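You operate a simulated robot arm through the tools that you are given. There is no shell and no other tool. Be economical: measure what you need, move in short steps, check, and stop when the job is done.

Carry out the task below with a simulated two-armed robot. There is one attempt and no reset: what you move stays moved.

## Task
Wipe up the spill on the top of the packing bench with the cream rag and put it back.

It is judged by the outcome, as a careful person would: the job done as asked, and still so three seconds after it is handed in. It fails if anything else is knocked over, pushed out of place, dropped, spilled or broken.

## Robot
Two 7-joint arms with two-finger parallel grippers on one trunk, on a base that drives. Base frame: it is fixed to the floor where the robot stands at the start and does not move with it; the origin is under the middle of the robot, x ahead of it, y to its left, z up. Lengths are in m, angles in degrees, forces in N, time in s.
The left shoulder is at the start at [0.06, 0.189, 1.203], the right one opposite. With the tool pointing down near the work surface each hand reaches from about 0.1 to 0.64 m from the robot's upright axis, wherever it stands, measured 20 degrees to its own side. Payload 3.43 kg a hand.
The TCP of each hand is the grasp point between the finger pads, 0.03 m short of the fingertips. In the tool frame z runs along the fingers and y along their closing line. Largest opening 0.094 m; finger width 0.028, thickness 0.01; the body of the gripper, 0.05 by 0.096 m, starts 0.055 m behind the TCP.
Orientation is that of the tool frame in the base frame, as a unit quaternion [x, y, z, w]. With the fingers straight down and closing along the base's y, the tool's x points along the base's -x, its y along +y and its z along -z.

## Interface
- The arms move only by the tool move_arm. It takes "left_series", "right_series" or both (then of equal length, played together; a hand with none holds still); each is one flat list of numbers, 7 for each row, row after row: the turn, a rotation vector about the tool's x, y, z in units of 120 degrees (1.0 is 120 degrees), then the shift along the tool's x, y, z in units of 400 mm (1.0 is 400 mm), then the opening, from 0 (shut) to 1 (fully open). In form: [ax, ay, az, tx, ty, tz, fingers, ax, ay, az, tx, ty, tz, fingers, ...]. A call has 1 to 8 rows; each row is the pose to reach, as a shift and turn from the pose commanded when the call began, along the tool's axes at that moment. A call with a number of a shift or a turn outside -1 to 1 is refused whole. Each row takes 0.2 s and may step no farther than 0.05 m and 8.6 degrees from the row before; otherwise, or with a gripper value out of range, the whole call is refused. A pose out of reach is approached as far as the arm can. The call stops where the force on the tool passes 40 N (or 10 N more than at its start, if that is more) or the arm is blocked; 0.2 s more then pass. Each finger travels about 0.153 m/s and halts on what it meets, pressing with about 27 N; the grip force reading is that of the motor and also rises with nothing between the fingers. The clock runs only during rows and for 0.2 s after the last one: add rows that repeat a pose to give the fingers time. It gives the time, the measured TCP pose, the force on the tool (base axes), the opening and the grip force at its end, in the units of the frame above (readings bear some noise), with the torque about the TCP (base axes, N m) and any sound that the robot's microphone picked up.
- Cameras (640 x 400 px; columns grow to the right, rows downward): "scene" is now at [-0.0018, 0.0246, 1.7448]; the picture's right is [0.37, -0.93, 0.00], its down [-0.77, -0.31, -0.56] and it looks along [0.52, 0.21, -0.83] (base axes); focal length 277 px, centre (320, 200). "left" rides on the left gripper at [0.076, -0.014, -0.102] in its tool frame; the picture's right is [0.18, 0.98, 0.00], its down [-0.75, 0.14, -0.64] and it looks along [-0.63, 0.12, 0.77] (tool axes); focal length 243 px, centre (320, 200). "right" rides on the right gripper at [0.076, 0.014, -0.102] in its tool frame; the picture's right is [-0.18, 0.98, 0.00], its down [-0.75, -0.14, -0.64] and it looks along [-0.63, -0.12, 0.77] (tool axes); focal length 243 px, centre (320, 200).
- camera(camera): a new picture of that camera. The clock stands still meanwhile.
- lift_body(by): slides the trunk up (or, below 0, down) by that many m; the arms and the scene camera ride with it, the base frame stays. It gives what a move gives, with no picture.
- base_move(legs): drives the robot by 1 to 6 legs, each [ahead, left, turn to the left] in m, m and degrees, along the robot's own axes; the way and the turn of a leg run together, so that a leg with both is an arc; at most 1.5 m and 180 degrees a leg. The arms and the cameras ride along, it lands a little off, and it stops where it bumps. It gives what a move gives.
- head_to(pan, tilt): turns the head with the scene camera to pan (to the left, within 86 degrees either way) and tilt (down, from -29 to 69), counted from straight ahead of the robot. It gives what a move gives.
- point_at(camera, pixels): for up to 12 pixels [column, row] of the newest picture of that camera ("zoom" is the newest enlarged one), the place [x, y, z] in the base frame of the surface seen there, good to about 0.002 m, but the place of the scene camera against the robot may be out by one fixed shift of up to 0.012 m in any direction. The clock stands still meanwhile.
- inspect(camera, box): a new picture of the part [left, top, right, bottom] of that camera's present view, enlarged. The clock stands still meanwhile.
- hand_in(): hands the job in; it is judged then, once.

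Go step by step. Measure first, check grasps and placings, and put right what went wrong. The budget is 80 turns and 78 pictures, counting those below and the enlarged ones. Unless the task says otherwise, let go and move clear before handing in, and close with one line.

The tools are called after ">>>" as name(argument=value, ...) on one line, values as JSON. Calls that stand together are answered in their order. move_arm: Moves the arms, as the interface text tells. Its arguments: {"type":"object","properties":{"left_series":{"type":"array"},"right_series":{"type":"array"}},"required":[]} The other tools are called the same way: lift_body (by) slides the trunk up or down; base_move (legs) drives the base; head_to (pan, tilt) turns the head that bears the scene camera; camera (camera) takes a picture; point_at (camera, pixels) gives the place of the surface under pixels of a picture; inspect (camera, box) takes an enlarged picture of a part of a camera's view; hand_in () hands the job in.

At the start:

```text
clock: 0.0
left_position: [0.3849, 0.3859, 1.0535]
left_tcp_rot: [-0.001, 1.0, 0.0, 0.0]
left_wrist_force: [0.6, 0.2, 0.1]
left_ft_torque: [0.02, 0.02, 0.01]
left_grip_width: 0.0937
left_grip_force: 0.2
right_position: [0.2855, -0.001, 1.127]
right_tcp_rot: [-0.001, 1.0, -0.001, 0.0]
right_wrist_force: [0.2, 0.2, 0.1]
right_ft_torque: [-0.02, -0.02, 0.01]
right_grip_width: 0.0942
right_grip_force: 0.0
trunk travel left (down, up): [-0.875, 0.115]
robot x, y, heading: [-0.0002, -0.0006, -0.2]
head pan, tilt: [21.8, 55.9]
```

scene: 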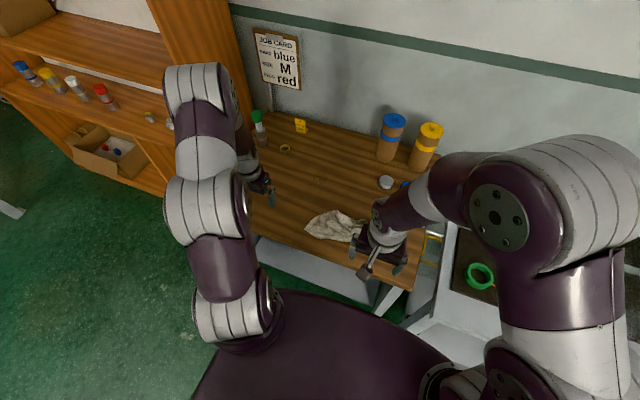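
right: 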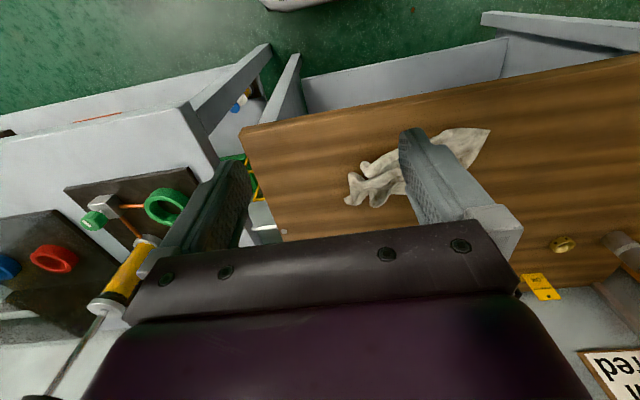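
left: 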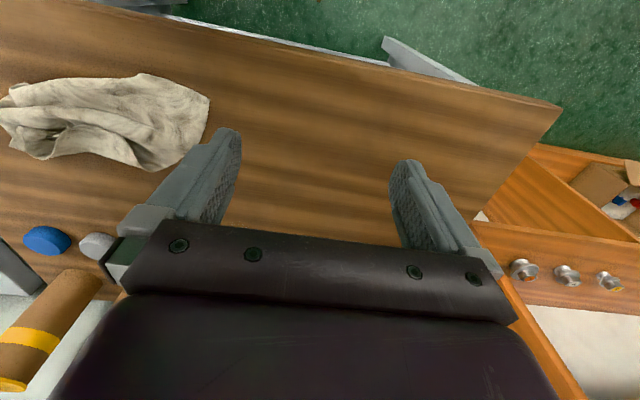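

The scene picture shows the cream rag near (335,226) on the bench, but I cannot make out the spill yet. I'll enlarge the bench region and measure some points.

>>> inspect(camera="scene", box=[230, 90, 470, 300])

>>> point_at(camera="scene", pixels=[[335, 226], [306, 226], [365, 222], [322, 212], [300, 190], [253, 228], [408, 286], [317, 181], [385, 182], [285, 148], [387, 155], [300, 125]])

```text
1.90 times, centred on (350, 195) of scene
```

zoom: 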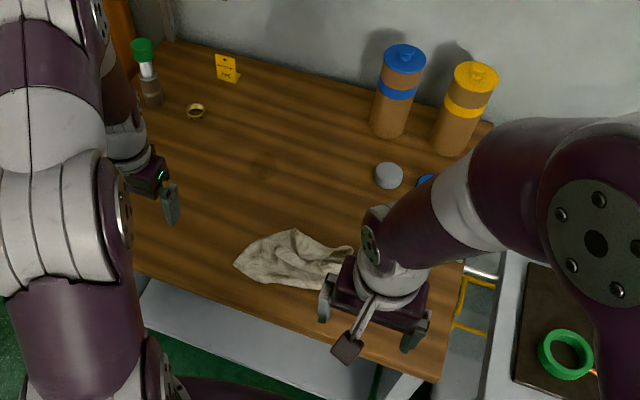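

```text
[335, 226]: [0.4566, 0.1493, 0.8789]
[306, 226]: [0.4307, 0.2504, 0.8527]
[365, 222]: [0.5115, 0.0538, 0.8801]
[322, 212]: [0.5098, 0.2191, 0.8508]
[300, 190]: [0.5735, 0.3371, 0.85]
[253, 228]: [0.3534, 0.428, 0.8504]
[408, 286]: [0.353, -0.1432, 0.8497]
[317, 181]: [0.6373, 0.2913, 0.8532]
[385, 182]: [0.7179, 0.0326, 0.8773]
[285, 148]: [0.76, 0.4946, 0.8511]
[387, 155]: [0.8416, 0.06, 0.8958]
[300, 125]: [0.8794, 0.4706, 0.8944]
```

The bench top lies at z≈0.85, and there's a faint dark spot at zoom (262,165), about (0.637,0.291). I'll move the right arm aside and look closer.

>>> move_arm(right_series=[0, 0, 0, 0, -0.12, 0, 1, 0, 0, 0, 0, -0.24, 0, 1, 0, 0, 0, 0, -0.36, 0, 1, 0, 0, 0, 0, -0.48, 0, 1, 0, 0, 0, 0, -0.6, 0, 1])

>>> inspect(camera="scene", box=[270, 130, 390, 210])

>>> camera(camera="scene")

```text
clock: 1.2
left_position: [0.3853, 0.3833, 1.0532]
left_tcp_rot: [0.001, 1.0, 0.001, 0.0]
left_wrist_force: [-0.1, -0.6, -0.8]
left_ft_torque: [0.0, 0.0, 0.02]
left_grip_width: 0.0938
left_grip_force: 0.0
right_position: [0.2873, -0.2411, 1.1271]
right_tcp_rot: [0.001, 1.0, 0.001, 0.0]
right_wrist_force: [0.0, -1.3, -0.3]
right_ft_torque: [0.03, 0.03, 0.0]
right_grip_width: 0.094
right_grip_force: 0.0
trunk travel left (down, up): [-0.875, 0.115]
robot x, y, heading: [0.0051, 0.001, 0.1]
head pan, tilt: [21.8, 55.9]
```

```text
5.00 times, centred on (330, 170) of scene
```

zoom: 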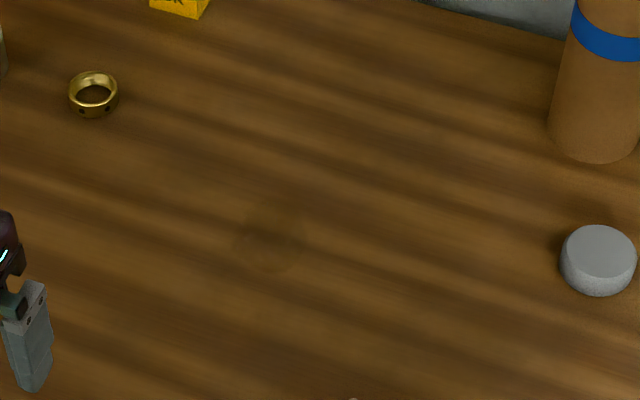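

```text
72 pictures are left
```

scene: 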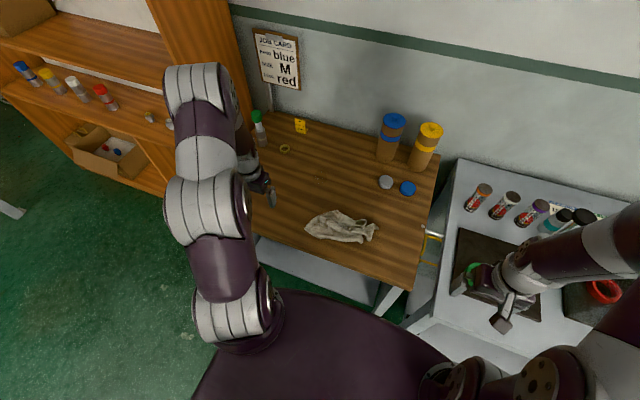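

A dark patch shows at zoom (270,240), which looks like the spill. I'll measure its extent and the rag's outline.

>>> point_at(camera="zoom", pixels=[[270, 240], [232, 240], [306, 240], [270, 200], [270, 280], [590, 265]])

>>> point_at(camera="scene", pixels=[[306, 227], [336, 211], [377, 229], [350, 242], [340, 226], [325, 226], [360, 230], [315, 235], [408, 188], [385, 182], [388, 160], [440, 160]])

>>> inspect(camera="scene", box=[290, 195, 395, 260])

>>> inspect(camera="scene", box=[235, 100, 445, 240])

```text
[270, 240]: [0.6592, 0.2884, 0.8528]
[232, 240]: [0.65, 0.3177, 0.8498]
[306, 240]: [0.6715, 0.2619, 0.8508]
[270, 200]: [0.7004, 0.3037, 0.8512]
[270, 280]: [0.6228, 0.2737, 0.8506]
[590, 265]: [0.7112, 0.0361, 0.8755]
```

```text
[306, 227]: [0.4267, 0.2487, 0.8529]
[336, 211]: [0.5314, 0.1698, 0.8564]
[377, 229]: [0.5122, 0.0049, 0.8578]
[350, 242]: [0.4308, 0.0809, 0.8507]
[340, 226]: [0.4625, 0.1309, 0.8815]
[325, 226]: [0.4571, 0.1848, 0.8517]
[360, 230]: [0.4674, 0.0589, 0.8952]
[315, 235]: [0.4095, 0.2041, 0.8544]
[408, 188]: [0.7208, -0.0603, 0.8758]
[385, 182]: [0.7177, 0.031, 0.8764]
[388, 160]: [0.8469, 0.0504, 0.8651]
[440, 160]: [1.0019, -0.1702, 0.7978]
```

```text
6.10 times, centred on (342, 228) of scene
```

zoom: 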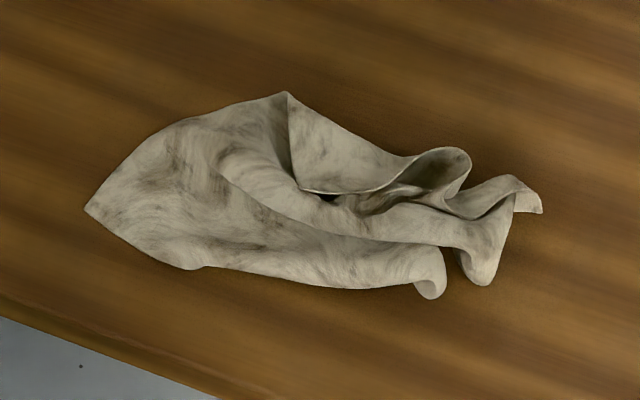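

```text
2.86 times, centred on (340, 170) of scene
```

zoom: 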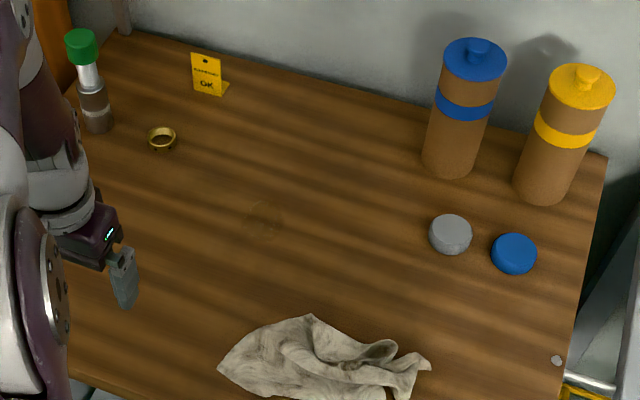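

The spill is a roughly 4 cm radius patch at (0.655,0.288), slightly beyond reach from here, and the rag centres on about (0.465,0.13). I'll look down to see how much room the base has in front.

>>> head_to(pan=0, tilt=69)

>>> camera(camera="scene")

```text
clock: 2.0
left_position: [0.3846, 0.3864, 1.0528]
left_tcp_rot: [-0.001, 1.0, 0.0, 0.0]
left_wrist_force: [0.4, 0.3, 0.9]
left_ft_torque: [-0.03, 0.01, -0.03]
left_grip_width: 0.094
left_grip_force: 0.0
right_position: [0.2864, -0.2387, 1.1274]
right_tcp_rot: [0.0, 1.0, 0.0, 0.0]
right_wrist_force: [-0.2, 0.5, -0.8]
right_ft_torque: [0.03, 0.0, 0.0]
right_grip_width: 0.0941
right_grip_force: 0.1
trunk travel left (down, up): [-0.875, 0.115]
robot x, y, heading: [-0.0017, -0.0, 0.1]
head pan, tilt: [0.0, 68.8]
```

```text
69 pictures are left
```

scene: 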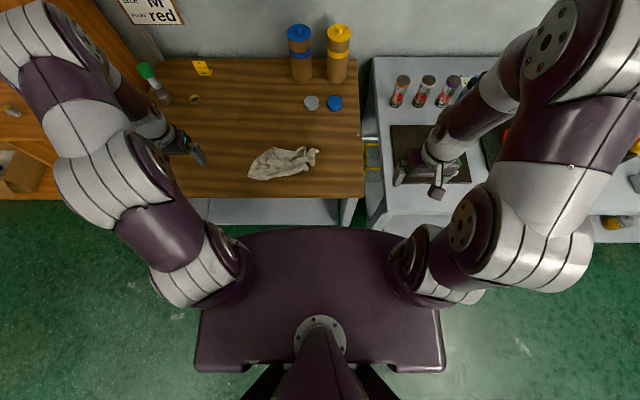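

The purple body front is at row 230 and the bench apron around rows 198–224. I'll measure the gap.

>>> point_at(camera="scene", pixels=[[320, 233], [250, 240], [270, 198], [270, 222], [220, 210], [340, 222], [365, 222], [380, 228], [320, 228], [200, 370], [405, 185], [400, 216]])

```text
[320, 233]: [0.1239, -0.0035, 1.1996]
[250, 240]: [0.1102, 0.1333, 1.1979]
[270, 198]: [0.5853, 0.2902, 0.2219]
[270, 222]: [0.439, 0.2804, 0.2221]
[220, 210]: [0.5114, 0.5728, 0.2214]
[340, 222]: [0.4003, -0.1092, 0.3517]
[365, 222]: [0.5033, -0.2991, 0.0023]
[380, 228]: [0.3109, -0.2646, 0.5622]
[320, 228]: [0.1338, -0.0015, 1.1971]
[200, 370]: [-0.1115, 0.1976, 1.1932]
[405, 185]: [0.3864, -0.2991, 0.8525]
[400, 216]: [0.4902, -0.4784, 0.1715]
```

The body front is at x≈0.13 and the bench edge at 0.35. Before driving anywhere I'll test whether the left hand reaches the spill in the air (0.655,0.288,0.95).

>>> move_arm(left_series=[0, 0, 0, -0.096, -0.035, 0.036, 1, 0, 0, 0, -0.193, -0.07, 0.071, 1, 0, 0, 0, -0.289, -0.105, 0.107, 1, 0, 0, 0, -0.386, -0.14, 0.143, 1, 0, 0, 0, -0.482, -0.175, 0.179, 1, 0, 0, 0, -0.579, -0.21, 0.214, 1, 0, 0, 0, -0.675, -0.245, 0.25, 1, 0, 0, 0, -0.675, -0.245, 0.25, 1])

>>> camera(camera="left")

>>> camera(camera="scene")

```text
clock: 3.9
left_position: [0.6158, 0.2862, 0.9589]
left_tcp_rot: [0.0, 1.0, 0.0, 0.002]
left_wrist_force: [-0.2, -0.4, -0.5]
left_ft_torque: [0.0, -0.02, -0.02]
left_grip_width: 0.0941
left_grip_force: 0.0
left hand out of reach, approached as far as the arm can: row 6, 7, 8
right_position: [0.2871, -0.2375, 1.1295]
right_tcp_rot: [0.0, 1.0, 0.0, 0.0]
right_wrist_force: [0.6, -0.5, 0.0]
right_ft_torque: [-0.01, 0.01, -0.03]
right_grip_width: 0.0942
right_grip_force: 0.1
trunk travel left (down, up): [-0.875, 0.115]
robot x, y, heading: [0.0048, -0.0052, -0.2]
head pan, tilt: [0.0, 68.8]
```

```text
68 pictures are left
```

left: 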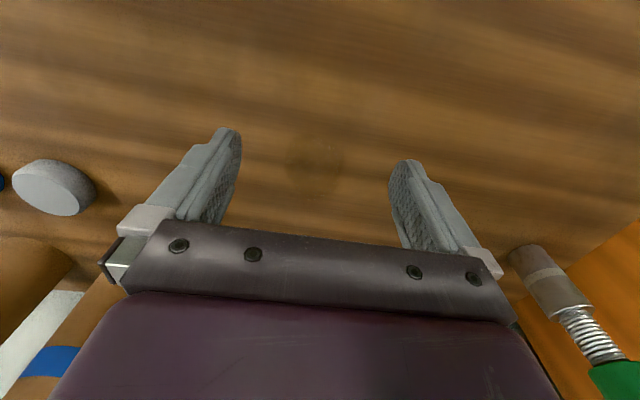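

```text
67 pictures are left
```

scene: 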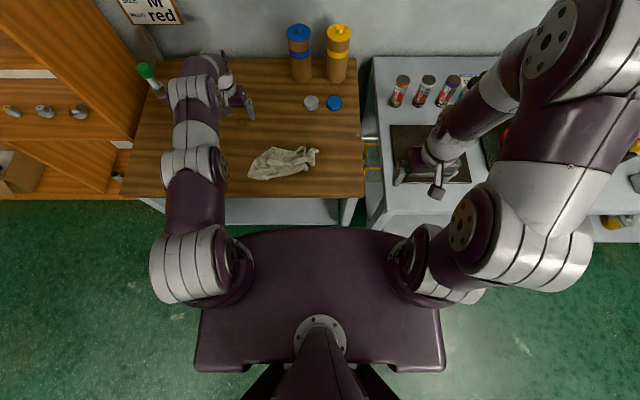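

The spill shows between the fingers in the left view at (315,165); the hand reaches only x≈0.616. I'll measure with the hand camera.

>>> point_at(camera="left", pixels=[[315, 165], [287, 165], [345, 165], [315, 132], [315, 195]])

>>> inspect(camera="left", box=[200, 60, 440, 240])

```text
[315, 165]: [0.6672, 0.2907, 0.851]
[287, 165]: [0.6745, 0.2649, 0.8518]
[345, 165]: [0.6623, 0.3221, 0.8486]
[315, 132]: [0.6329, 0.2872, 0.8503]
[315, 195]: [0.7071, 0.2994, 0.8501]
```

```text
2.22 times, centred on (320, 150) of left
```

zoom: 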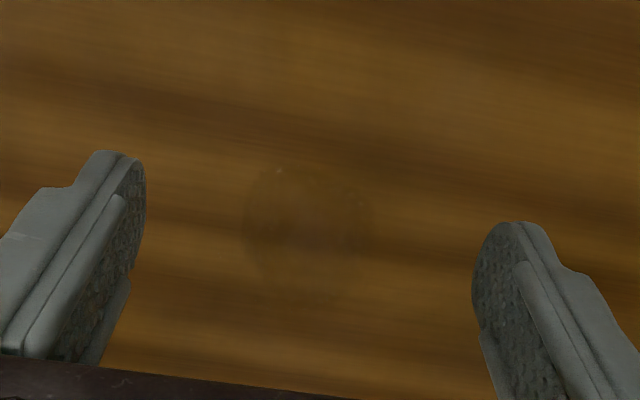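

The spill centres on (0.665,0.290) with radius about 0.033. I'll bring the left hand over the rag, raised, for a close look.

>>> move_arm(left_series=[0, 0, 0, 0.083, -0.0, -0.05, 1, 0, 0, 0, 0.166, -0.065, -0.1, 1, 0, 0, 0, 0.25, -0.15, -0.13, 1, 0, 0, 0, 0.33, -0.23, -0.16, 1, 0, 0, 0, 0.41, -0.31, -0.18, 1, 0, 0, 0, 0.5, -0.38, -0.2, 1, 0, 0, 0, 0.5, -0.42, -0.2, 1])

>>> camera(camera="left")

```text
clock: 5.5
left_position: [0.4138, 0.1157, 1.0377]
left_tcp_rot: [0.001, 1.0, 0.0, 0.0]
left_wrist_force: [0.6, 0.1, -0.5]
left_ft_torque: [-0.02, 0.01, -0.03]
left_grip_width: 0.0939
left_grip_force: 0.0
right_position: [0.2872, -0.2388, 1.127]
right_tcp_rot: [0.0, 1.0, 0.0, 0.001]
right_wrist_force: [-0.2, 0.2, 0.3]
right_ft_torque: [0.0, 0.01, -0.01]
right_grip_width: 0.0938
right_grip_force: 0.1
trunk travel left (down, up): [-0.875, 0.115]
robot x, y, heading: [0.0044, -0.0002, -0.0]
head pan, tilt: [0.0, 68.8]
```

```text
65 pictures are left
```

left: 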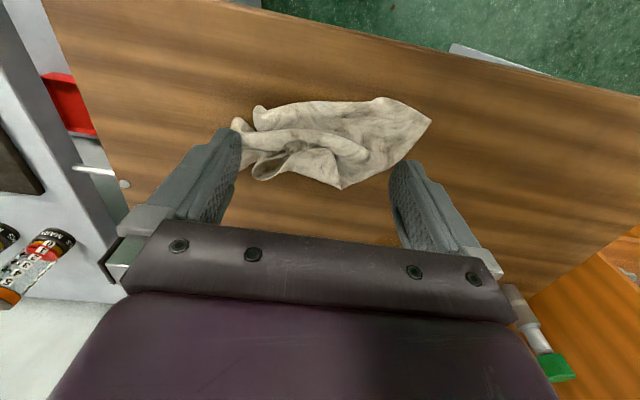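

The rag is clear at (235–430, 97–190) in the left view. I'll measure its outline with this camera.

>>> point_at(camera="left", pixels=[[430, 120], [380, 99], [340, 188], [340, 145], [320, 120], [300, 135], [270, 115], [235, 125], [300, 103], [290, 155], [260, 178], [360, 130]])

>>> base_move(legs=[[0.09, 0, 0]])

```text
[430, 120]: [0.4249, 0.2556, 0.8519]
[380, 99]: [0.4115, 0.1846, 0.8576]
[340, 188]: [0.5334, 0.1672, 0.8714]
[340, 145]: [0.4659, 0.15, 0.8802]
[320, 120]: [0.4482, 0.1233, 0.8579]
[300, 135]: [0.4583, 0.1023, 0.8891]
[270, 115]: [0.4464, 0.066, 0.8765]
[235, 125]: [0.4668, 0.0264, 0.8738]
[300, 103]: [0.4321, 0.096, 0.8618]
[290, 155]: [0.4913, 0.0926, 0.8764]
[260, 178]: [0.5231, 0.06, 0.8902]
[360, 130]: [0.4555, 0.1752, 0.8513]
```

```text
clock: 6.5
left_position: [0.5003, 0.1157, 1.0393]
left_tcp_rot: [-0.001, 1.0, -0.001, 0.001]
left_wrist_force: [0.1, -1.1, 0.0]
left_ft_torque: [0.02, 0.01, 0.01]
left_grip_width: 0.0942
left_grip_force: 0.1
right_position: [0.3754, -0.2387, 1.1282]
right_tcp_rot: [0.0, 1.0, 0.0, 0.001]
right_wrist_force: [-0.2, 0.7, 0.0]
right_ft_torque: [0.02, 0.03, -0.01]
right_grip_width: 0.0941
right_grip_force: 0.0
trunk travel left (down, up): [-0.875, 0.115]
robot x, y, heading: [0.0869, 0.0028, 0.2]
head pan, tilt: [0.0, 68.8]
```

The base drove 0.087 m cleanly. Next I'll yaw the left hand about 90° so the fingers close across the rag's ridge (base x), moving toward (0.47,0.115).

>>> move_arm(left_series=[0, 0, 0.07, 0.01, 0, 0, 1, 0, 0, 0.14, 0.02, 0, 0, 1, 0, 0, 0.21, 0.03, 0, 0, 1, 0, 0, 0.28, 0.04, 0, 0, 1, 0, 0, 0.35, 0.05, 0, 0, 1, 0, 0, 0.42, 0.06, 0, 0, 1, 0, 0, 0.49, 0.07, 0, 0, 1, 0, 0, 0.56, 0.075, 0, 0, 1])

```text
clock: 8.3
left_position: [0.4721, 0.1148, 1.0377]
left_tcp_rot: [0.554, 0.833, 0.001, 0.001]
left_wrist_force: [0.5, -0.4, -0.7]
left_ft_torque: [0.0, 0.01, 0.0]
left_grip_width: 0.0941
left_grip_force: 0.0
right_position: [0.3746, -0.2386, 1.1282]
right_tcp_rot: [0.0, 1.0, 0.0, 0.0]
right_wrist_force: [-0.1, 0.0, -0.6]
right_ft_torque: [-0.03, 0.0, -0.01]
right_grip_width: 0.0938
right_grip_force: 0.0
trunk travel left (down, up): [-0.875, 0.115]
robot x, y, heading: [0.09, -0.0002, 0.3]
head pan, tilt: [0.0, 68.8]
```

The hand is at 67° yaw over (0.472,0.115), which is enough to cross the ridge. I'll descend partway to z≈0.94 and look.

>>> move_arm(left_series=[0, 0, 0, 0, 0, 0.12, 1, 0, 0, 0, 0, 0, 0.24, 1])

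>>> camera(camera="left")

>>> inspect(camera="scene", box=[180, 80, 380, 220])

```text
clock: 8.9
left_position: [0.4726, 0.1159, 0.941]
left_tcp_rot: [0.553, 0.833, -0.001, -0.001]
left_wrist_force: [0.3, 0.4, -0.2]
left_ft_torque: [0.01, 0.01, 0.01]
left_grip_width: 0.0938
left_grip_force: 0.1
right_position: [0.3761, -0.2383, 1.1267]
right_tcp_rot: [0.0, 1.0, 0.0, -0.002]
right_wrist_force: [-0.3, -0.4, 1.3]
right_ft_torque: [-0.04, -0.02, 0.0]
right_grip_width: 0.094
right_grip_force: 0.0
trunk travel left (down, up): [-0.875, 0.115]
robot x, y, heading: [0.0872, 0.002, -0.1]
head pan, tilt: [0.0, 68.8]
```

```text
64 pictures are left
```

left: 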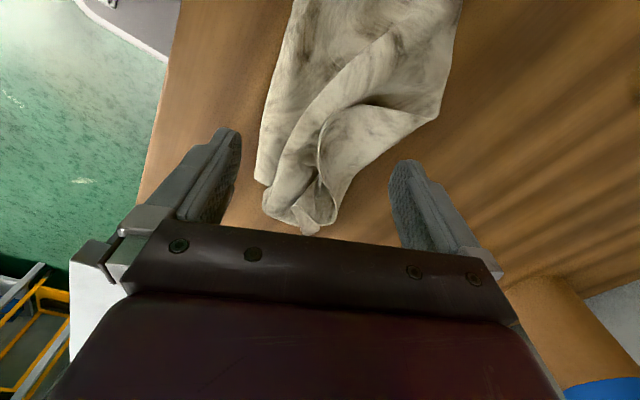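

```text
2.86 times, centred on (280, 150) of scene
```

zoom: 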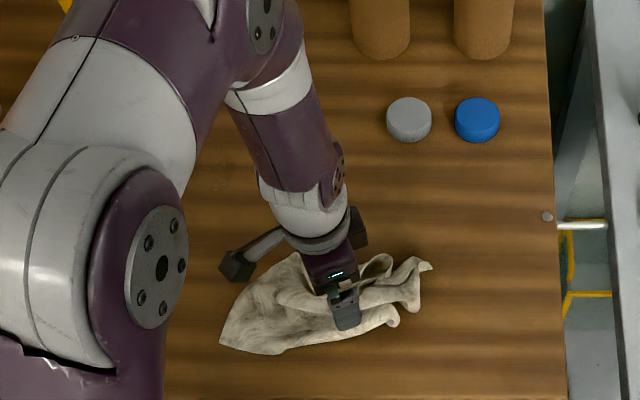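

The hand straddles the ridge, with the fingers about to land in the outer cloth, which gives a good bunch to wipe with. I'll descend to TCP z≈0.886 and close.

>>> move_arm(left_series=[0, 0, 0, -0.02, 0, 0.07, 1, 0, 0, 0, -0.025, 0, 0.137, 1])

>>> move_arm(left_series=[0, 0, 0, 0, 0, 0, 0.6, 0, 0, 0, 0, 0, 0, 0.3, 0, 0, 0, 0, 0, 0, 0, 0, 0, 0, 0, 0, 0, 0, 0, 0, 0, 0, 0, 0, 0])

>>> camera(camera="left")

```text
clock: 9.6
left_position: [0.4754, 0.1054, 0.8886]
left_tcp_rot: [0.554, 0.833, -0.001, 0.001]
left_wrist_force: [0.0, -0.5, -0.1]
left_ft_torque: [0.01, -0.03, 0.0]
left_grip_width: 0.0942
left_grip_force: 0.1
right_position: [0.3765, -0.239, 1.129]
right_tcp_rot: [0.0, 1.0, 0.0, -0.001]
right_wrist_force: [-0.6, -0.1, -0.4]
right_ft_torque: [-0.01, 0.03, 0.04]
right_grip_width: 0.0939
right_grip_force: 0.1
trunk travel left (down, up): [-0.875, 0.115]
robot x, y, heading: [0.0909, -0.0004, -0.1]
head pan, tilt: [0.0, 68.8]
```

```text
clock: 10.8
left_position: [0.4751, 0.1061, 0.8886]
left_tcp_rot: [0.553, 0.833, 0.0, 0.0]
left_wrist_force: [1.1, 1.4, 1.8]
left_ft_torque: [0.0, -0.02, 0.07]
left_grip_width: 0.0063
left_grip_force: 27.3
right_position: [0.375, -0.2381, 1.1288]
right_tcp_rot: [0.0, 1.0, 0.0, 0.001]
right_wrist_force: [-0.3, -0.3, 0.2]
right_ft_torque: [-0.01, -0.02, 0.01]
right_grip_width: 0.0941
right_grip_force: 0.0
trunk travel left (down, up): [-0.875, 0.115]
robot x, y, heading: [0.0876, -0.0022, -0.2]
head pan, tilt: [0.0, 68.8]
```

```text
62 pictures are left
```

left: 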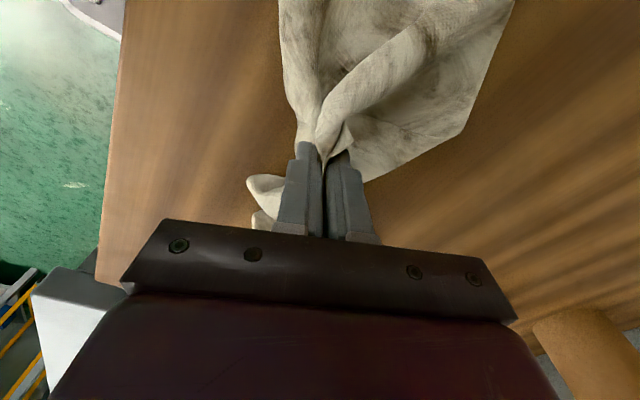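

The rag is gripped (6 mm of cloth, 27 N). I'll lift it and carry it toward the spill.

>>> move_arm(left_series=[0, 0, 0, 0, 0, -0.1, 0, 0, 0, 0, 0, 0, -0.2, 0, 0, 0, 0, 0.033, 0.1, -0.2, 0, 0, 0, 0, 0.066, 0.2, -0.2, 0, 0, 0, 0, 0.1, 0.3, -0.2, 0, 0, 0, 0, 0.133, 0.4, -0.2, 0, 0, 0, 0, 0.166, 0.5, -0.2, 0, 0, 0, 0, 0.197, 0.598, -0.2, 0])

>>> camera(camera="left")

>>> camera(camera="scene")

```text
clock: 12.6
left_position: [0.6678, 0.2728, 0.9684]
left_tcp_rot: [0.554, 0.833, -0.001, 0.0]
left_wrist_force: [-0.3, 0.3, 0.1]
left_ft_torque: [-0.01, 0.0, -0.02]
left_grip_width: 0.0062
left_grip_force: 26.7
right_position: [0.3757, -0.2373, 1.1274]
right_tcp_rot: [0.0, 1.0, -0.001, -0.001]
right_wrist_force: [0.4, 0.3, 0.2]
right_ft_torque: [-0.01, -0.01, -0.01]
right_grip_width: 0.0939
right_grip_force: 0.1
trunk travel left (down, up): [-0.875, 0.115]
robot x, y, heading: [0.0862, 0.001, 0.1]
head pan, tilt: [0.0, 68.8]
```

```text
61 pictures are left
```

left: 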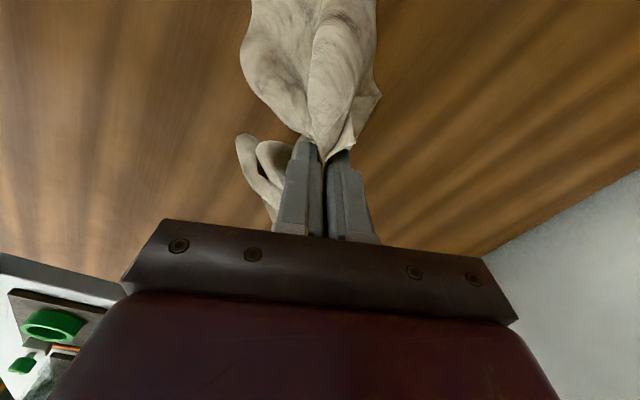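

```text
60 pictures are left
```

scene: 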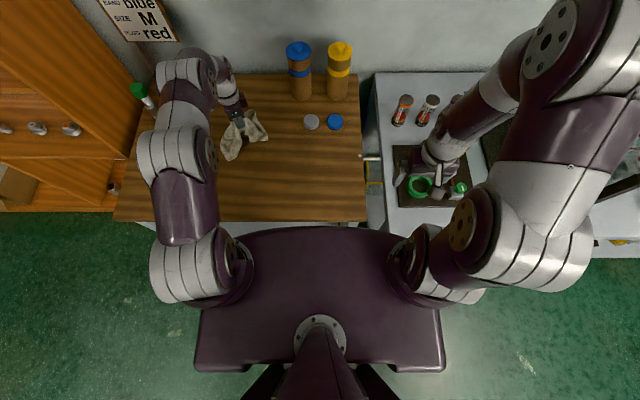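

The rag hangs from the fingers above the spill. I'll lower it until it presses the bench.

>>> move_arm(left_series=[0, 0, 0, 0, 0, 0.1, 0, 0, 0, 0, 0, 0, 0.18, 0, 0, 0, 0, 0, 0, 0.207, 0])

>>> camera(camera="left")

>>> inspect(camera="scene", box=[120, 60, 370, 220])

```text
clock: 13.3
left_position: [0.6655, 0.2718, 0.8871]
left_tcp_rot: [0.553, 0.833, 0.001, 0.0]
left_wrist_force: [0.0, 0.6, 3.2]
left_ft_torque: [-0.03, -0.04, 0.0]
left_grip_width: 0.0063
left_grip_force: 27.2
right_position: [0.3746, -0.2389, 1.1289]
right_tcp_rot: [0.0, 1.0, 0.0, 0.001]
right_wrist_force: [-0.1, -0.5, 0.3]
right_ft_torque: [0.01, 0.01, -0.01]
right_grip_width: 0.0941
right_grip_force: 0.1
trunk travel left (down, up): [-0.875, 0.115]
robot x, y, heading: [0.0896, 0.0025, 0.2]
head pan, tilt: [0.0, 68.8]
```

```text
59 pictures are left
```

left: 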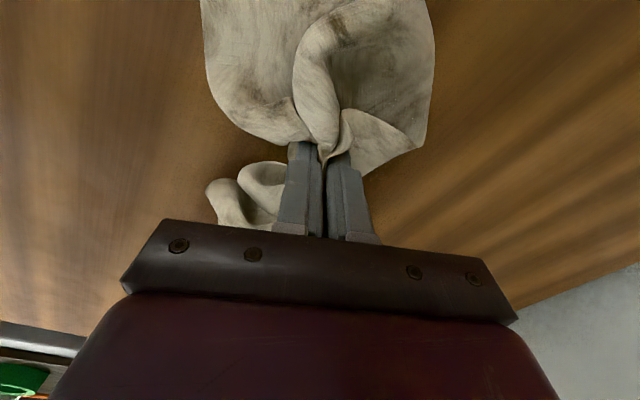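

```text
2.50 times, centred on (245, 140) of scene
```

zoom: 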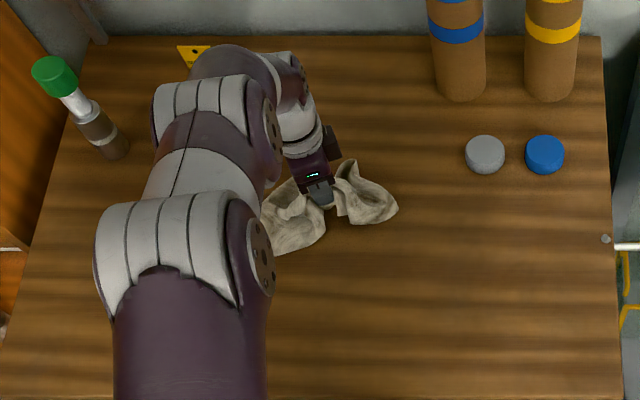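

Light contact at 3 N with the cloth spread under and beside the fingers. I'll press 3 mm more and run strokes over the patch.

>>> move_arm(left_series=[0, 0, 0, -0.075, -0.05, 0.008, 0, 0, 0, 0, 0.0425, -0.05, 0.008, 0, 0, 0, 0, 0.15, -0.05, 0.008, 0, 0, 0, 0, 0.15, 0.025, 0.008, 0, 0, 0, 0, 0.0425, 0.025, 0.008, 0, 0, 0, 0, -0.075, 0.025, 0.008, 0, 0, 0, 0, -0.075, 0.08, 0.008, 0, 0, 0, 0, 0.0425, 0.08, 0.008, 0])

>>> camera(camera="left")

```text
clock: 15.2
left_position: [0.6875, 0.3012, 0.8855]
left_tcp_rot: [0.554, 0.833, -0.001, 0.001]
left_wrist_force: [0.0, -1.2, 3.3]
left_ft_torque: [-0.02, -0.05, 0.0]
left_grip_width: 0.0065
left_grip_force: 27.4
left hand out of reach, approached as far as the arm can: row 7
right_position: [0.374, -0.2368, 1.1283]
right_tcp_rot: [0.0, 1.0, -0.001, 0.0]
right_wrist_force: [-0.5, -0.1, -0.1]
right_ft_torque: [0.0, -0.03, 0.0]
right_grip_width: 0.094
right_grip_force: 0.1
trunk travel left (down, up): [-0.875, 0.115]
robot x, y, heading: [0.0865, -0.0012, -0.1]
head pan, tilt: [0.0, 68.8]
```

```text
57 pictures are left
```

left: 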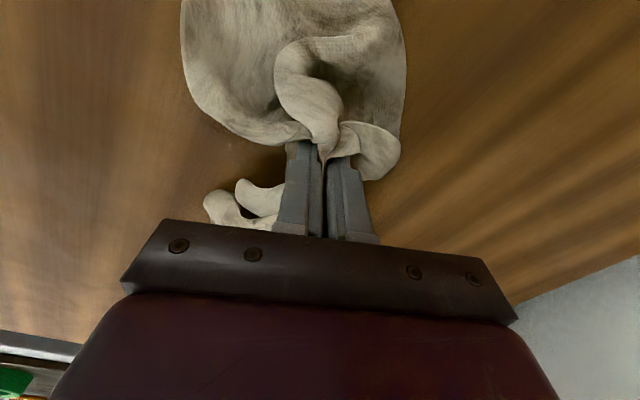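

The reading of 3.3 N is light, so I'll repeat the strokes pressing 4 mm deeper.

>>> move_arm(left_series=[0, 0, 0, 0.1, 0, 0.01, 0, 0, 0, 0, 0.1, -0.075, 0.01, 0, 0, 0, 0, 0, -0.075, 0.01, 0, 0, 0, 0, -0.115, -0.075, 0.01, 0, 0, 0, 0, -0.115, -0.15, 0.01, 0, 0, 0, 0, 0, -0.15, 0.01, 0, 0, 0, 0, 0.1, -0.15, 0.01, 0, 0, 0, 0, 0, -0.1, 0.01, 0])

```text
clock: 16.8
left_position: [0.6206, 0.3083, 0.8826]
left_tcp_rot: [0.553, 0.833, 0.001, 0.0]
left_wrist_force: [-8.0, -3.0, 27.8]
left_ft_torque: [-0.24, 0.35, -0.05]
left_grip_width: 0.0064
left_grip_force: 26.9
right_position: [0.3724, -0.2395, 1.1285]
right_tcp_rot: [0.0, 1.0, 0.0, 0.001]
right_wrist_force: [0.4, -0.2, -0.1]
right_ft_torque: [-0.03, 0.0, -0.02]
right_grip_width: 0.0939
right_grip_force: 0.2
trunk travel left (down, up): [-0.875, 0.115]
robot x, y, heading: [0.0878, -0.0021, 0.2]
head pan, tilt: [0.0, 68.8]
stopped in row 8 (left hand): the force on the tool passed its limit at 54 N (the readings are from after the stop); the commanded pose is now the measured one
```

That was pressed hard and stopped on row 8 at 54 N, with the strokes done. I'll lift and move back toward the rag's place, then inspect the bench.

>>> move_arm(left_series=[0, 0, 0, 0, 0, -0.1, 0, 0, 0, 0, 0, 0, -0.2, 0, 0, 0, 0, -0.06, -0.09, -0.2, 0, 0, 0, 0, -0.12, -0.18, -0.2, 0, 0, 0, 0, -0.18, -0.27, -0.2, 0, 0, 0, 0, -0.24, -0.36, -0.2, 0, 0, 0, 0, -0.28, -0.44, -0.2, 0, 0, 0, 0, -0.323, -0.53, -0.2, 0])

>>> head_to(pan=24, tilt=55)

>>> camera(camera="scene")

```text
clock: 18.6
left_position: [0.4735, 0.106, 0.9589]
left_tcp_rot: [0.552, 0.834, 0.0, -0.001]
left_wrist_force: [-0.2, -1.0, -0.4]
left_ft_torque: [0.03, -0.01, 0.0]
left_grip_width: 0.0062
left_grip_force: 26.7
right_position: [0.3745, -0.2406, 1.1282]
right_tcp_rot: [0.0, 1.0, 0.001, 0.0]
right_wrist_force: [0.1, 0.2, -0.1]
right_ft_torque: [-0.01, -0.03, -0.04]
right_grip_width: 0.094
right_grip_force: 0.0
trunk travel left (down, up): [-0.875, 0.115]
robot x, y, heading: [0.0873, 0.0009, 0.1]
head pan, tilt: [0.0, 68.8]
```

```text
clock: 19.5
left_position: [0.4748, 0.1086, 0.9583]
left_tcp_rot: [0.552, 0.834, -0.002, -0.001]
left_wrist_force: [0.0, -0.7, -0.1]
left_ft_torque: [0.0, 0.01, -0.01]
left_grip_width: 0.0068
left_grip_force: 26.9
right_position: [0.3745, -0.2397, 1.1274]
right_tcp_rot: [0.0, 1.0, 0.0, 0.0]
right_wrist_force: [0.4, 0.2, 0.5]
right_ft_torque: [0.0, 0.01, -0.02]
right_grip_width: 0.0943
right_grip_force: 0.0
trunk travel left (down, up): [-0.875, 0.115]
robot x, y, heading: [0.0853, -0.0001, 0.1]
head pan, tilt: [24.0, 55.0]
```

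```text
56 pictures are left
```

scene: 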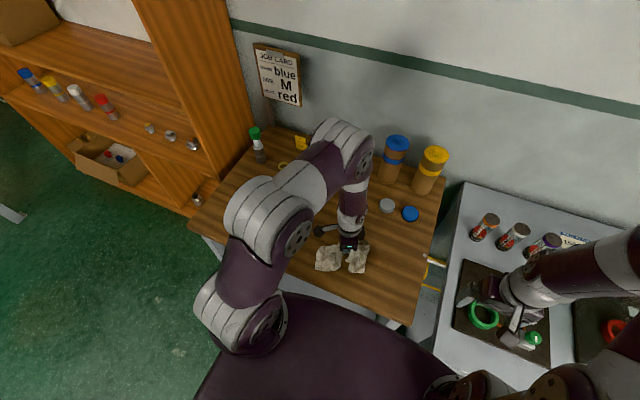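

The forearm hides the patch in this view. I'll swing the left hand, still holding the rag, out to (0.47,0.40,1.05), which left the patch visible at the start.

>>> move_arm(left_series=[0, 0, 0, 0.0, 0.0, -0.12, 0, 0, 0, 0, 0.1, 0.04, -0.15, 0, 0, 0, 0, 0.2, 0.08, -0.18, 0, 0, 0, 0, 0.31, 0.12, -0.2, 0, 0, 0, 0, 0.42, 0.17, -0.23, 0, 0, 0, 0, 0.53, 0.22, -0.23, 0, 0, 0, 0, 0.62, 0.26, -0.23, 0])

>>> camera(camera="scene")

```text
clock: 21.1
left_position: [0.4756, 0.377, 1.0514]
left_tcp_rot: [0.553, 0.833, -0.002, 0.0]
left_wrist_force: [-0.7, 0.6, -0.4]
left_ft_torque: [-0.01, -0.06, -0.03]
left_grip_width: 0.0064
left_grip_force: 26.7
right_position: [0.3736, -0.2392, 1.128]
right_tcp_rot: [0.001, 1.0, -0.001, 0.0]
right_wrist_force: [-0.3, -0.3, 0.5]
right_ft_torque: [0.02, 0.0, -0.02]
right_grip_width: 0.094
right_grip_force: 0.2
trunk travel left (down, up): [-0.875, 0.115]
robot x, y, heading: [0.0871, 0.0015, 0.3]
head pan, tilt: [24.0, 55.0]
```

```text
55 pictures are left
```

scene: 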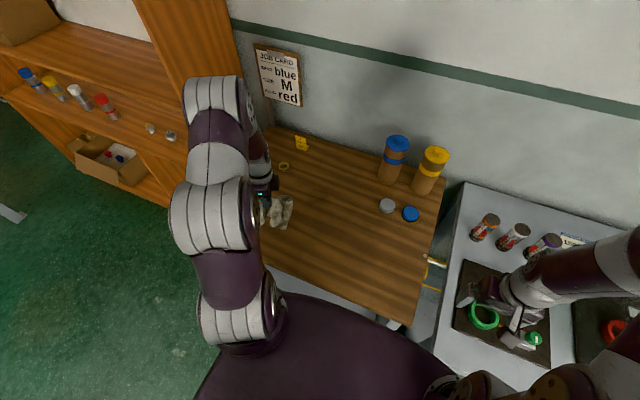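

>>> inspect(camera="scene", box=[265, 150, 385, 230])

>>> inspect(camera="scene", box=[240, 120, 450, 320])

```text
5.00 times, centred on (325, 190) of scene
```

zoom: 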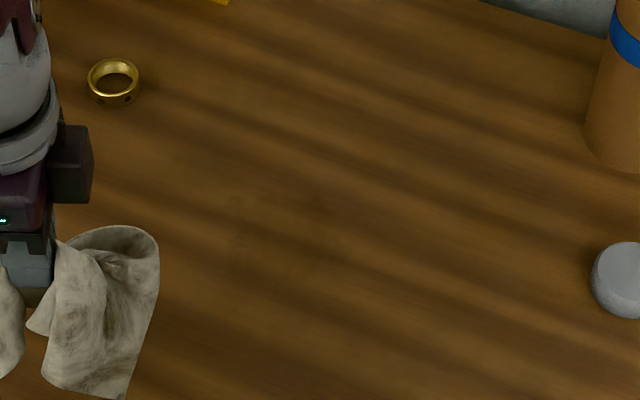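

```text
2.00 times, centred on (345, 220) of scene
```

zoom: 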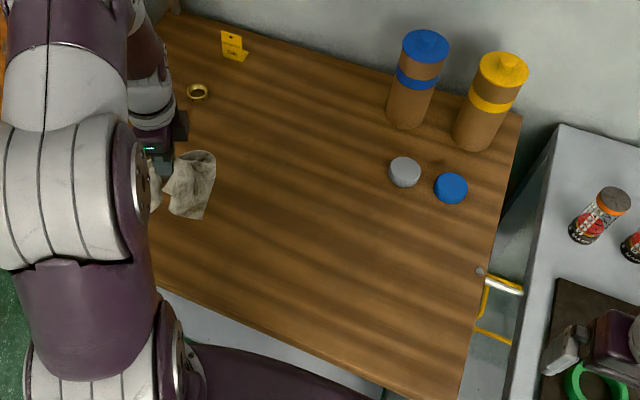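

The round patch is nearly gone, but faint darker marks remain around zoom (318,205), (240,205) and (245,260). I'll enlarge more and measure.

>>> point_at(camera="zoom", pixels=[[176, 164], [320, 200]])

>>> inspect(camera="scene", box=[295, 172, 355, 212])

```text
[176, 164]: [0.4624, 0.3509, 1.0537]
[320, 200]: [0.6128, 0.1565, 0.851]
```

```text
10.00 times, centred on (325, 192) of scene
```

zoom: 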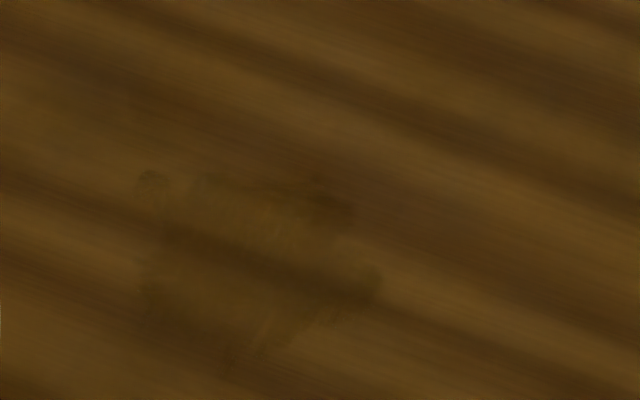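

A greenish film remains across zoom (140–380,175–360). I'll locate its edges.

>>> point_at(camera="zoom", pixels=[[150, 185], [330, 190], [375, 285], [260, 350], [150, 300], [260, 260], [230, 180], [350, 320]])

>>> inspect(camera="scene", box=[300, 182, 340, 212])

```text
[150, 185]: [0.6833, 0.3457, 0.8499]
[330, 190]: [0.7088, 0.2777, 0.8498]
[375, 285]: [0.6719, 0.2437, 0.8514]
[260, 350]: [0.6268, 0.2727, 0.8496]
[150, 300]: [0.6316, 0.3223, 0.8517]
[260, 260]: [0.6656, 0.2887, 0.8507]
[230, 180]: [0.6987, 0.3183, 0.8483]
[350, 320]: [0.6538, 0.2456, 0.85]
```

```text
13.33 times, centred on (320, 197) of scene
```

zoom: 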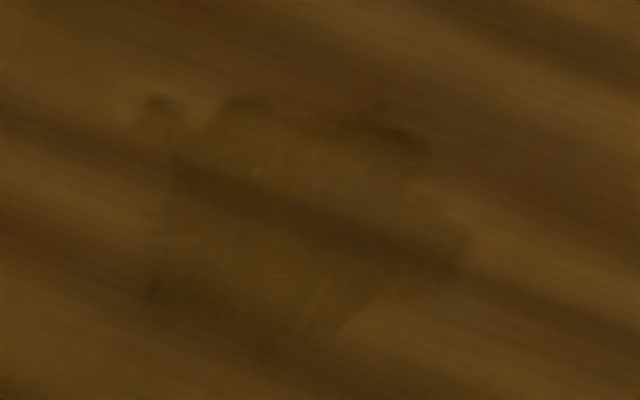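

The film now spans x 0.627–0.71, y 0.244–0.346 — thinner, but smeared wider. It needs a finer, firmer raster, so I'll drive ahead 0.04 for reach first.

>>> base_move(legs=[[0.04, 0, 0]])

```text
clock: 22.0
left_position: [0.5108, 0.3757, 1.0553]
left_tcp_rot: [0.553, 0.834, 0.0, 0.002]
left_wrist_force: [-0.3, 0.6, 0.1]
left_ft_torque: [-0.02, -0.08, -0.01]
left_grip_width: 0.0065
left_grip_force: 27.1
right_position: [0.4089, -0.24, 1.1288]
right_tcp_rot: [0.0, 1.0, 0.0, 0.003]
right_wrist_force: [-0.3, -0.4, 0.5]
right_ft_torque: [0.0, -0.09, 0.01]
right_grip_width: 0.0942
right_grip_force: 0.1
trunk travel left (down, up): [-0.875, 0.115]
robot x, y, heading: [0.1291, -0.0037, 0.2]
head pan, tilt: [24.0, 55.0]
```

The base moved to x=0.129 with no bump. I'll bring the rag to the near-right corner of the film (0.625,0.235), just above the bench.

>>> move_arm(left_series=[0, 0, 0, -0.073, 0.021, 0.04, 0, 0, 0, 0, -0.146, 0.042, 0.08, 0, 0, 0, 0, -0.218, 0.064, 0.16, 0, 0, 0, 0, -0.29, 0.085, 0.24, 0, 0, 0, 0, -0.363, 0.106, 0.31, 0, 0, 0, 0, -0.4355, 0.127, 0.37, 0, 0, 0, 0, -0.4355, 0.127, 0.418, 0])

```text
clock: 23.6
left_position: [0.6311, 0.2358, 0.887]
left_tcp_rot: [0.552, 0.834, 0.0, 0.0]
left_wrist_force: [1.5, -0.1, 4.6]
left_ft_torque: [0.0, 0.01, -0.01]
left_grip_width: 0.0064
left_grip_force: 26.9
right_position: [0.4127, -0.2391, 1.1277]
right_tcp_rot: [0.001, 1.0, 0.0, 0.0]
right_wrist_force: [-0.5, -0.6, 0.5]
right_ft_torque: [0.03, -0.03, 0.0]
right_grip_width: 0.0942
right_grip_force: 0.1
trunk travel left (down, up): [-0.875, 0.115]
robot x, y, heading: [0.1265, 0.0002, 0.1]
head pan, tilt: [24.0, 55.0]
```

Contact at 4.6 N. I'll run a finer raster along y, pressed 3 mm more.

>>> move_arm(left_series=[0, 0, 0, 0.097, 0.041, 0.0075, 0, 0, 0, 0, 0.194, 0.081, 0.0075, 0, 0, 0, 0, 0.288, 0.121, 0.0075, 0, 0, 0, 0, 0.269, 0.167, 0.0075, 0, 0, 0, 0, 0.1745, 0.1274, 0.0075, 0, 0, 0, 0, 0.0775, 0.0868, 0.0075, 0, 0, 0, 0, -0.0194, 0.0462, 0.0075, 0, 0, 0, 0, -0.0387, 0.0923, 0.0075, 0])

>>> move_arm(left_series=[0, 0, 0, 0.097, 0.041, 0, 0, 0, 0, 0, 0.194, 0.081, 0, 0, 0, 0, 0, 0.288, 0.121, 0, 0, 0, 0, 0, 0.269, 0.167, 0, 0, 0, 0, 0, 0.1745, 0.1274, 0, 0, 0, 0, 0, 0.0775, 0.0868, 0, 0, 0, 0, 0, -0.0194, 0.0462, 0, 0, 0, 0, 0, -0.0387, 0.0923, 0, 0])

```text
clock: 25.4
left_position: [0.6655, 0.2335, 0.8835]
left_tcp_rot: [0.552, 0.834, -0.002, -0.001]
left_wrist_force: [-9.9, -0.2, 26.3]
left_ft_torque: [0.04, 0.46, 0.04]
left_grip_width: 0.0067
left_grip_force: 27.2
right_position: [0.4115, -0.2399, 1.1296]
right_tcp_rot: [0.001, 1.0, 0.0, 0.001]
right_wrist_force: [0.2, -0.1, 0.5]
right_ft_torque: [0.0, 0.06, -0.01]
right_grip_width: 0.094
right_grip_force: 0.0
trunk travel left (down, up): [-0.875, 0.115]
robot x, y, heading: [0.1304, -0.0006, 0.1]
head pan, tilt: [24.0, 55.0]
```

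```text
clock: 27.2
left_position: [0.7082, 0.2361, 0.8841]
left_tcp_rot: [0.553, 0.833, -0.001, -0.001]
left_wrist_force: [-3.9, -1.7, 11.3]
left_ft_torque: [-0.01, 0.22, 0.05]
left_grip_width: 0.0065
left_grip_force: 27.1
right_position: [0.4146, -0.2394, 1.1285]
right_tcp_rot: [0.001, 1.0, 0.0, 0.001]
right_wrist_force: [0.7, 0.5, -0.3]
right_ft_torque: [0.01, 0.02, 0.02]
right_grip_width: 0.0939
right_grip_force: 0.0
trunk travel left (down, up): [-0.875, 0.115]
robot x, y, heading: [0.1315, -0.0011, 0.0]
head pan, tilt: [24.0, 55.0]
```

Pressure is good at 11–26 N. I'll add the far stroke and then cross strokes along x.

>>> move_arm(left_series=[0, 0, 0, 0.097, 0.041, 0, 0, 0, 0, 0, 0.194, 0.081, 0, 0, 0, 0, 0, 0.265, 0.111, 0, 0, 0, 0, 0, 0.309, 0.0074, 0, 0, 0, 0, 0, 0.3476, -0.0848, 0, 0, 0, 0, 0, 0.29, -0.109, 0, 0, 0, 0, 0, 0.251, -0.0168, 0, 0, 0, 0, 0, 0.2125, 0.0755, 0, 0])

```text
clock: 29.0
left_position: [0.705, 0.3248, 0.8827]
left_tcp_rot: [0.553, 0.833, 0.0, 0.0]
left_wrist_force: [-4.9, -0.1, 16.8]
left_ft_torque: [0.04, 0.2, 0.04]
left_grip_width: 0.0066
left_grip_force: 27.1
right_position: [0.4119, -0.2398, 1.1286]
right_tcp_rot: [0.0, 1.0, -0.001, 0.0]
right_wrist_force: [-0.2, 0.2, -0.2]
right_ft_torque: [0.0, 0.01, -0.01]
right_grip_width: 0.0938
right_grip_force: 0.1
trunk travel left (down, up): [-0.875, 0.115]
robot x, y, heading: [0.1264, -0.0037, -0.0]
head pan, tilt: [24.0, 55.0]
```

Continuing the cross strokes over the rest, then I'll lift away and look.

>>> move_arm(left_series=[0, 0, 0, -0.0577, -0.0242, 0, 0, 0, 0, 0, -0.019, -0.1165, 0, 0, 0, 0, 0, 0.0197, -0.2088, 0, 0, 0, 0, 0, -0.038, -0.233, 0, 0, 0, 0, 0, -0.0767, -0.1407, 0, 0, 0, 0, 0, -0.1154, -0.0484, 0, 0, 0, 0, 0, -0.173, -0.0726, 0, 0, 0, 0, 0, -0.1344, -0.1649, 0, 0])

>>> move_arm(left_series=[0, 0, 0, 0.0387, -0.0923, 0, 0, 0, 0, 0, 0.0387, -0.0923, -0.1, 0, 0, 0, 0, 0.0387, -0.0923, -0.2, 0, 0, 0, 0, 0.121, -0.125, -0.26, 0, 0, 0, 0, 0.203, -0.157, -0.32, 0, 0, 0, 0, 0.285, -0.19, -0.36, 0, 0, 0, 0, 0.367, -0.222, -0.4, 0, 0, 0, 0, 0.4485, -0.254, -0.42, 0])

>>> camera(camera="scene")

```text
clock: 30.8
left_position: [0.6623, 0.249, 0.8842]
left_tcp_rot: [0.553, 0.833, -0.001, -0.001]
left_wrist_force: [0.9, -0.4, 1.1]
left_ft_torque: [0.01, -0.04, 0.01]
left_grip_width: 0.0063
left_grip_force: 27.3
right_position: [0.4134, -0.2403, 1.1283]
right_tcp_rot: [0.001, 1.0, 0.0, 0.0]
right_wrist_force: [0.6, 0.8, -0.8]
right_ft_torque: [0.02, -0.02, 0.0]
right_grip_width: 0.094
right_grip_force: 0.1
trunk travel left (down, up): [-0.875, 0.115]
robot x, y, heading: [0.1259, -0.0009, -0.2]
head pan, tilt: [24.0, 55.0]
```

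```text
clock: 32.6
left_position: [0.4984, 0.3754, 1.0513]
left_tcp_rot: [0.553, 0.833, -0.002, -0.001]
left_wrist_force: [-0.5, -0.3, 0.5]
left_ft_torque: [0.01, -0.03, -0.02]
left_grip_width: 0.0065
left_grip_force: 27.4
right_position: [0.4142, -0.2389, 1.128]
right_tcp_rot: [0.001, 1.0, 0.0, 0.0]
right_wrist_force: [-0.6, 0.3, -0.2]
right_ft_torque: [-0.04, 0.01, 0.02]
right_grip_width: 0.0937
right_grip_force: 0.1
trunk travel left (down, up): [-0.875, 0.115]
robot x, y, heading: [0.1271, -0.0043, -0.1]
head pan, tilt: [24.0, 55.0]
```

```text
50 pictures are left
```

scene: 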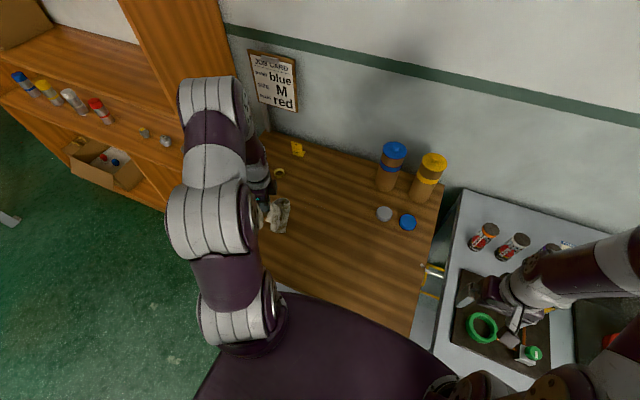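

The bench is in view again; I'll enlarge the wiped area at about (312,202).

>>> inspect(camera="scene", box=[288, 182, 348, 222])

>>> point_at(camera="zoom", pixels=[[100, 100], [320, 100], [540, 100], [100, 200], [320, 200], [540, 200], [100, 320], [320, 320], [540, 320]])

```text
10.00 times, centred on (318, 202) of scene
```

zoom: 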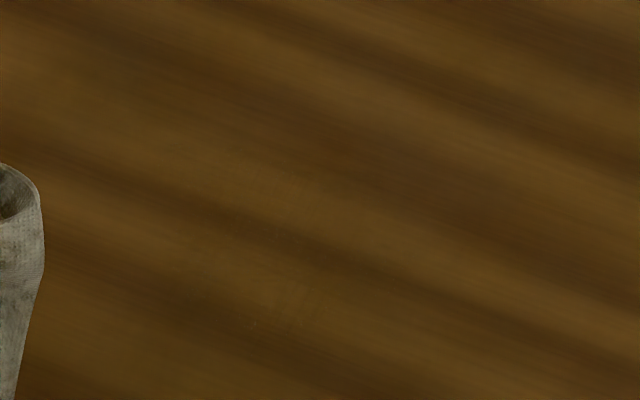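

```text
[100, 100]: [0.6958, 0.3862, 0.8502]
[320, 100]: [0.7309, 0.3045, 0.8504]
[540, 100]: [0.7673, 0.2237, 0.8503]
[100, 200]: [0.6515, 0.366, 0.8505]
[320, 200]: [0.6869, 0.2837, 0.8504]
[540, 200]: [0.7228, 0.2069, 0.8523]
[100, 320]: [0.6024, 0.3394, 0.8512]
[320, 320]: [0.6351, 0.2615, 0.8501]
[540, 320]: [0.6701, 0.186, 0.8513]
```

Almost everything is gone; only very faint traces may remain at zoom (250–330,180–320). I'll enlarge further.

>>> inspect(camera="scene", box=[302, 194, 330, 218])

>>> inspect(camera="scene", box=[290, 160, 370, 210])

```text
16.00 times, centred on (316, 206) of scene
```

zoom: 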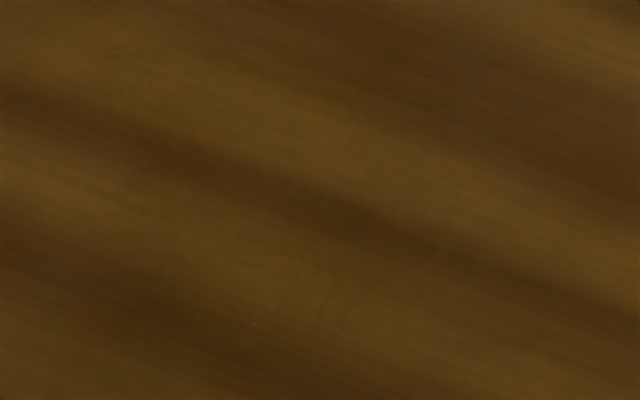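

```text
8.00 times, centred on (330, 185) of scene
```

zoom: 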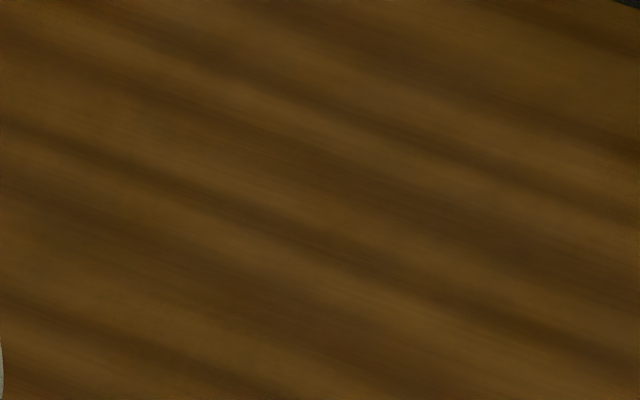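

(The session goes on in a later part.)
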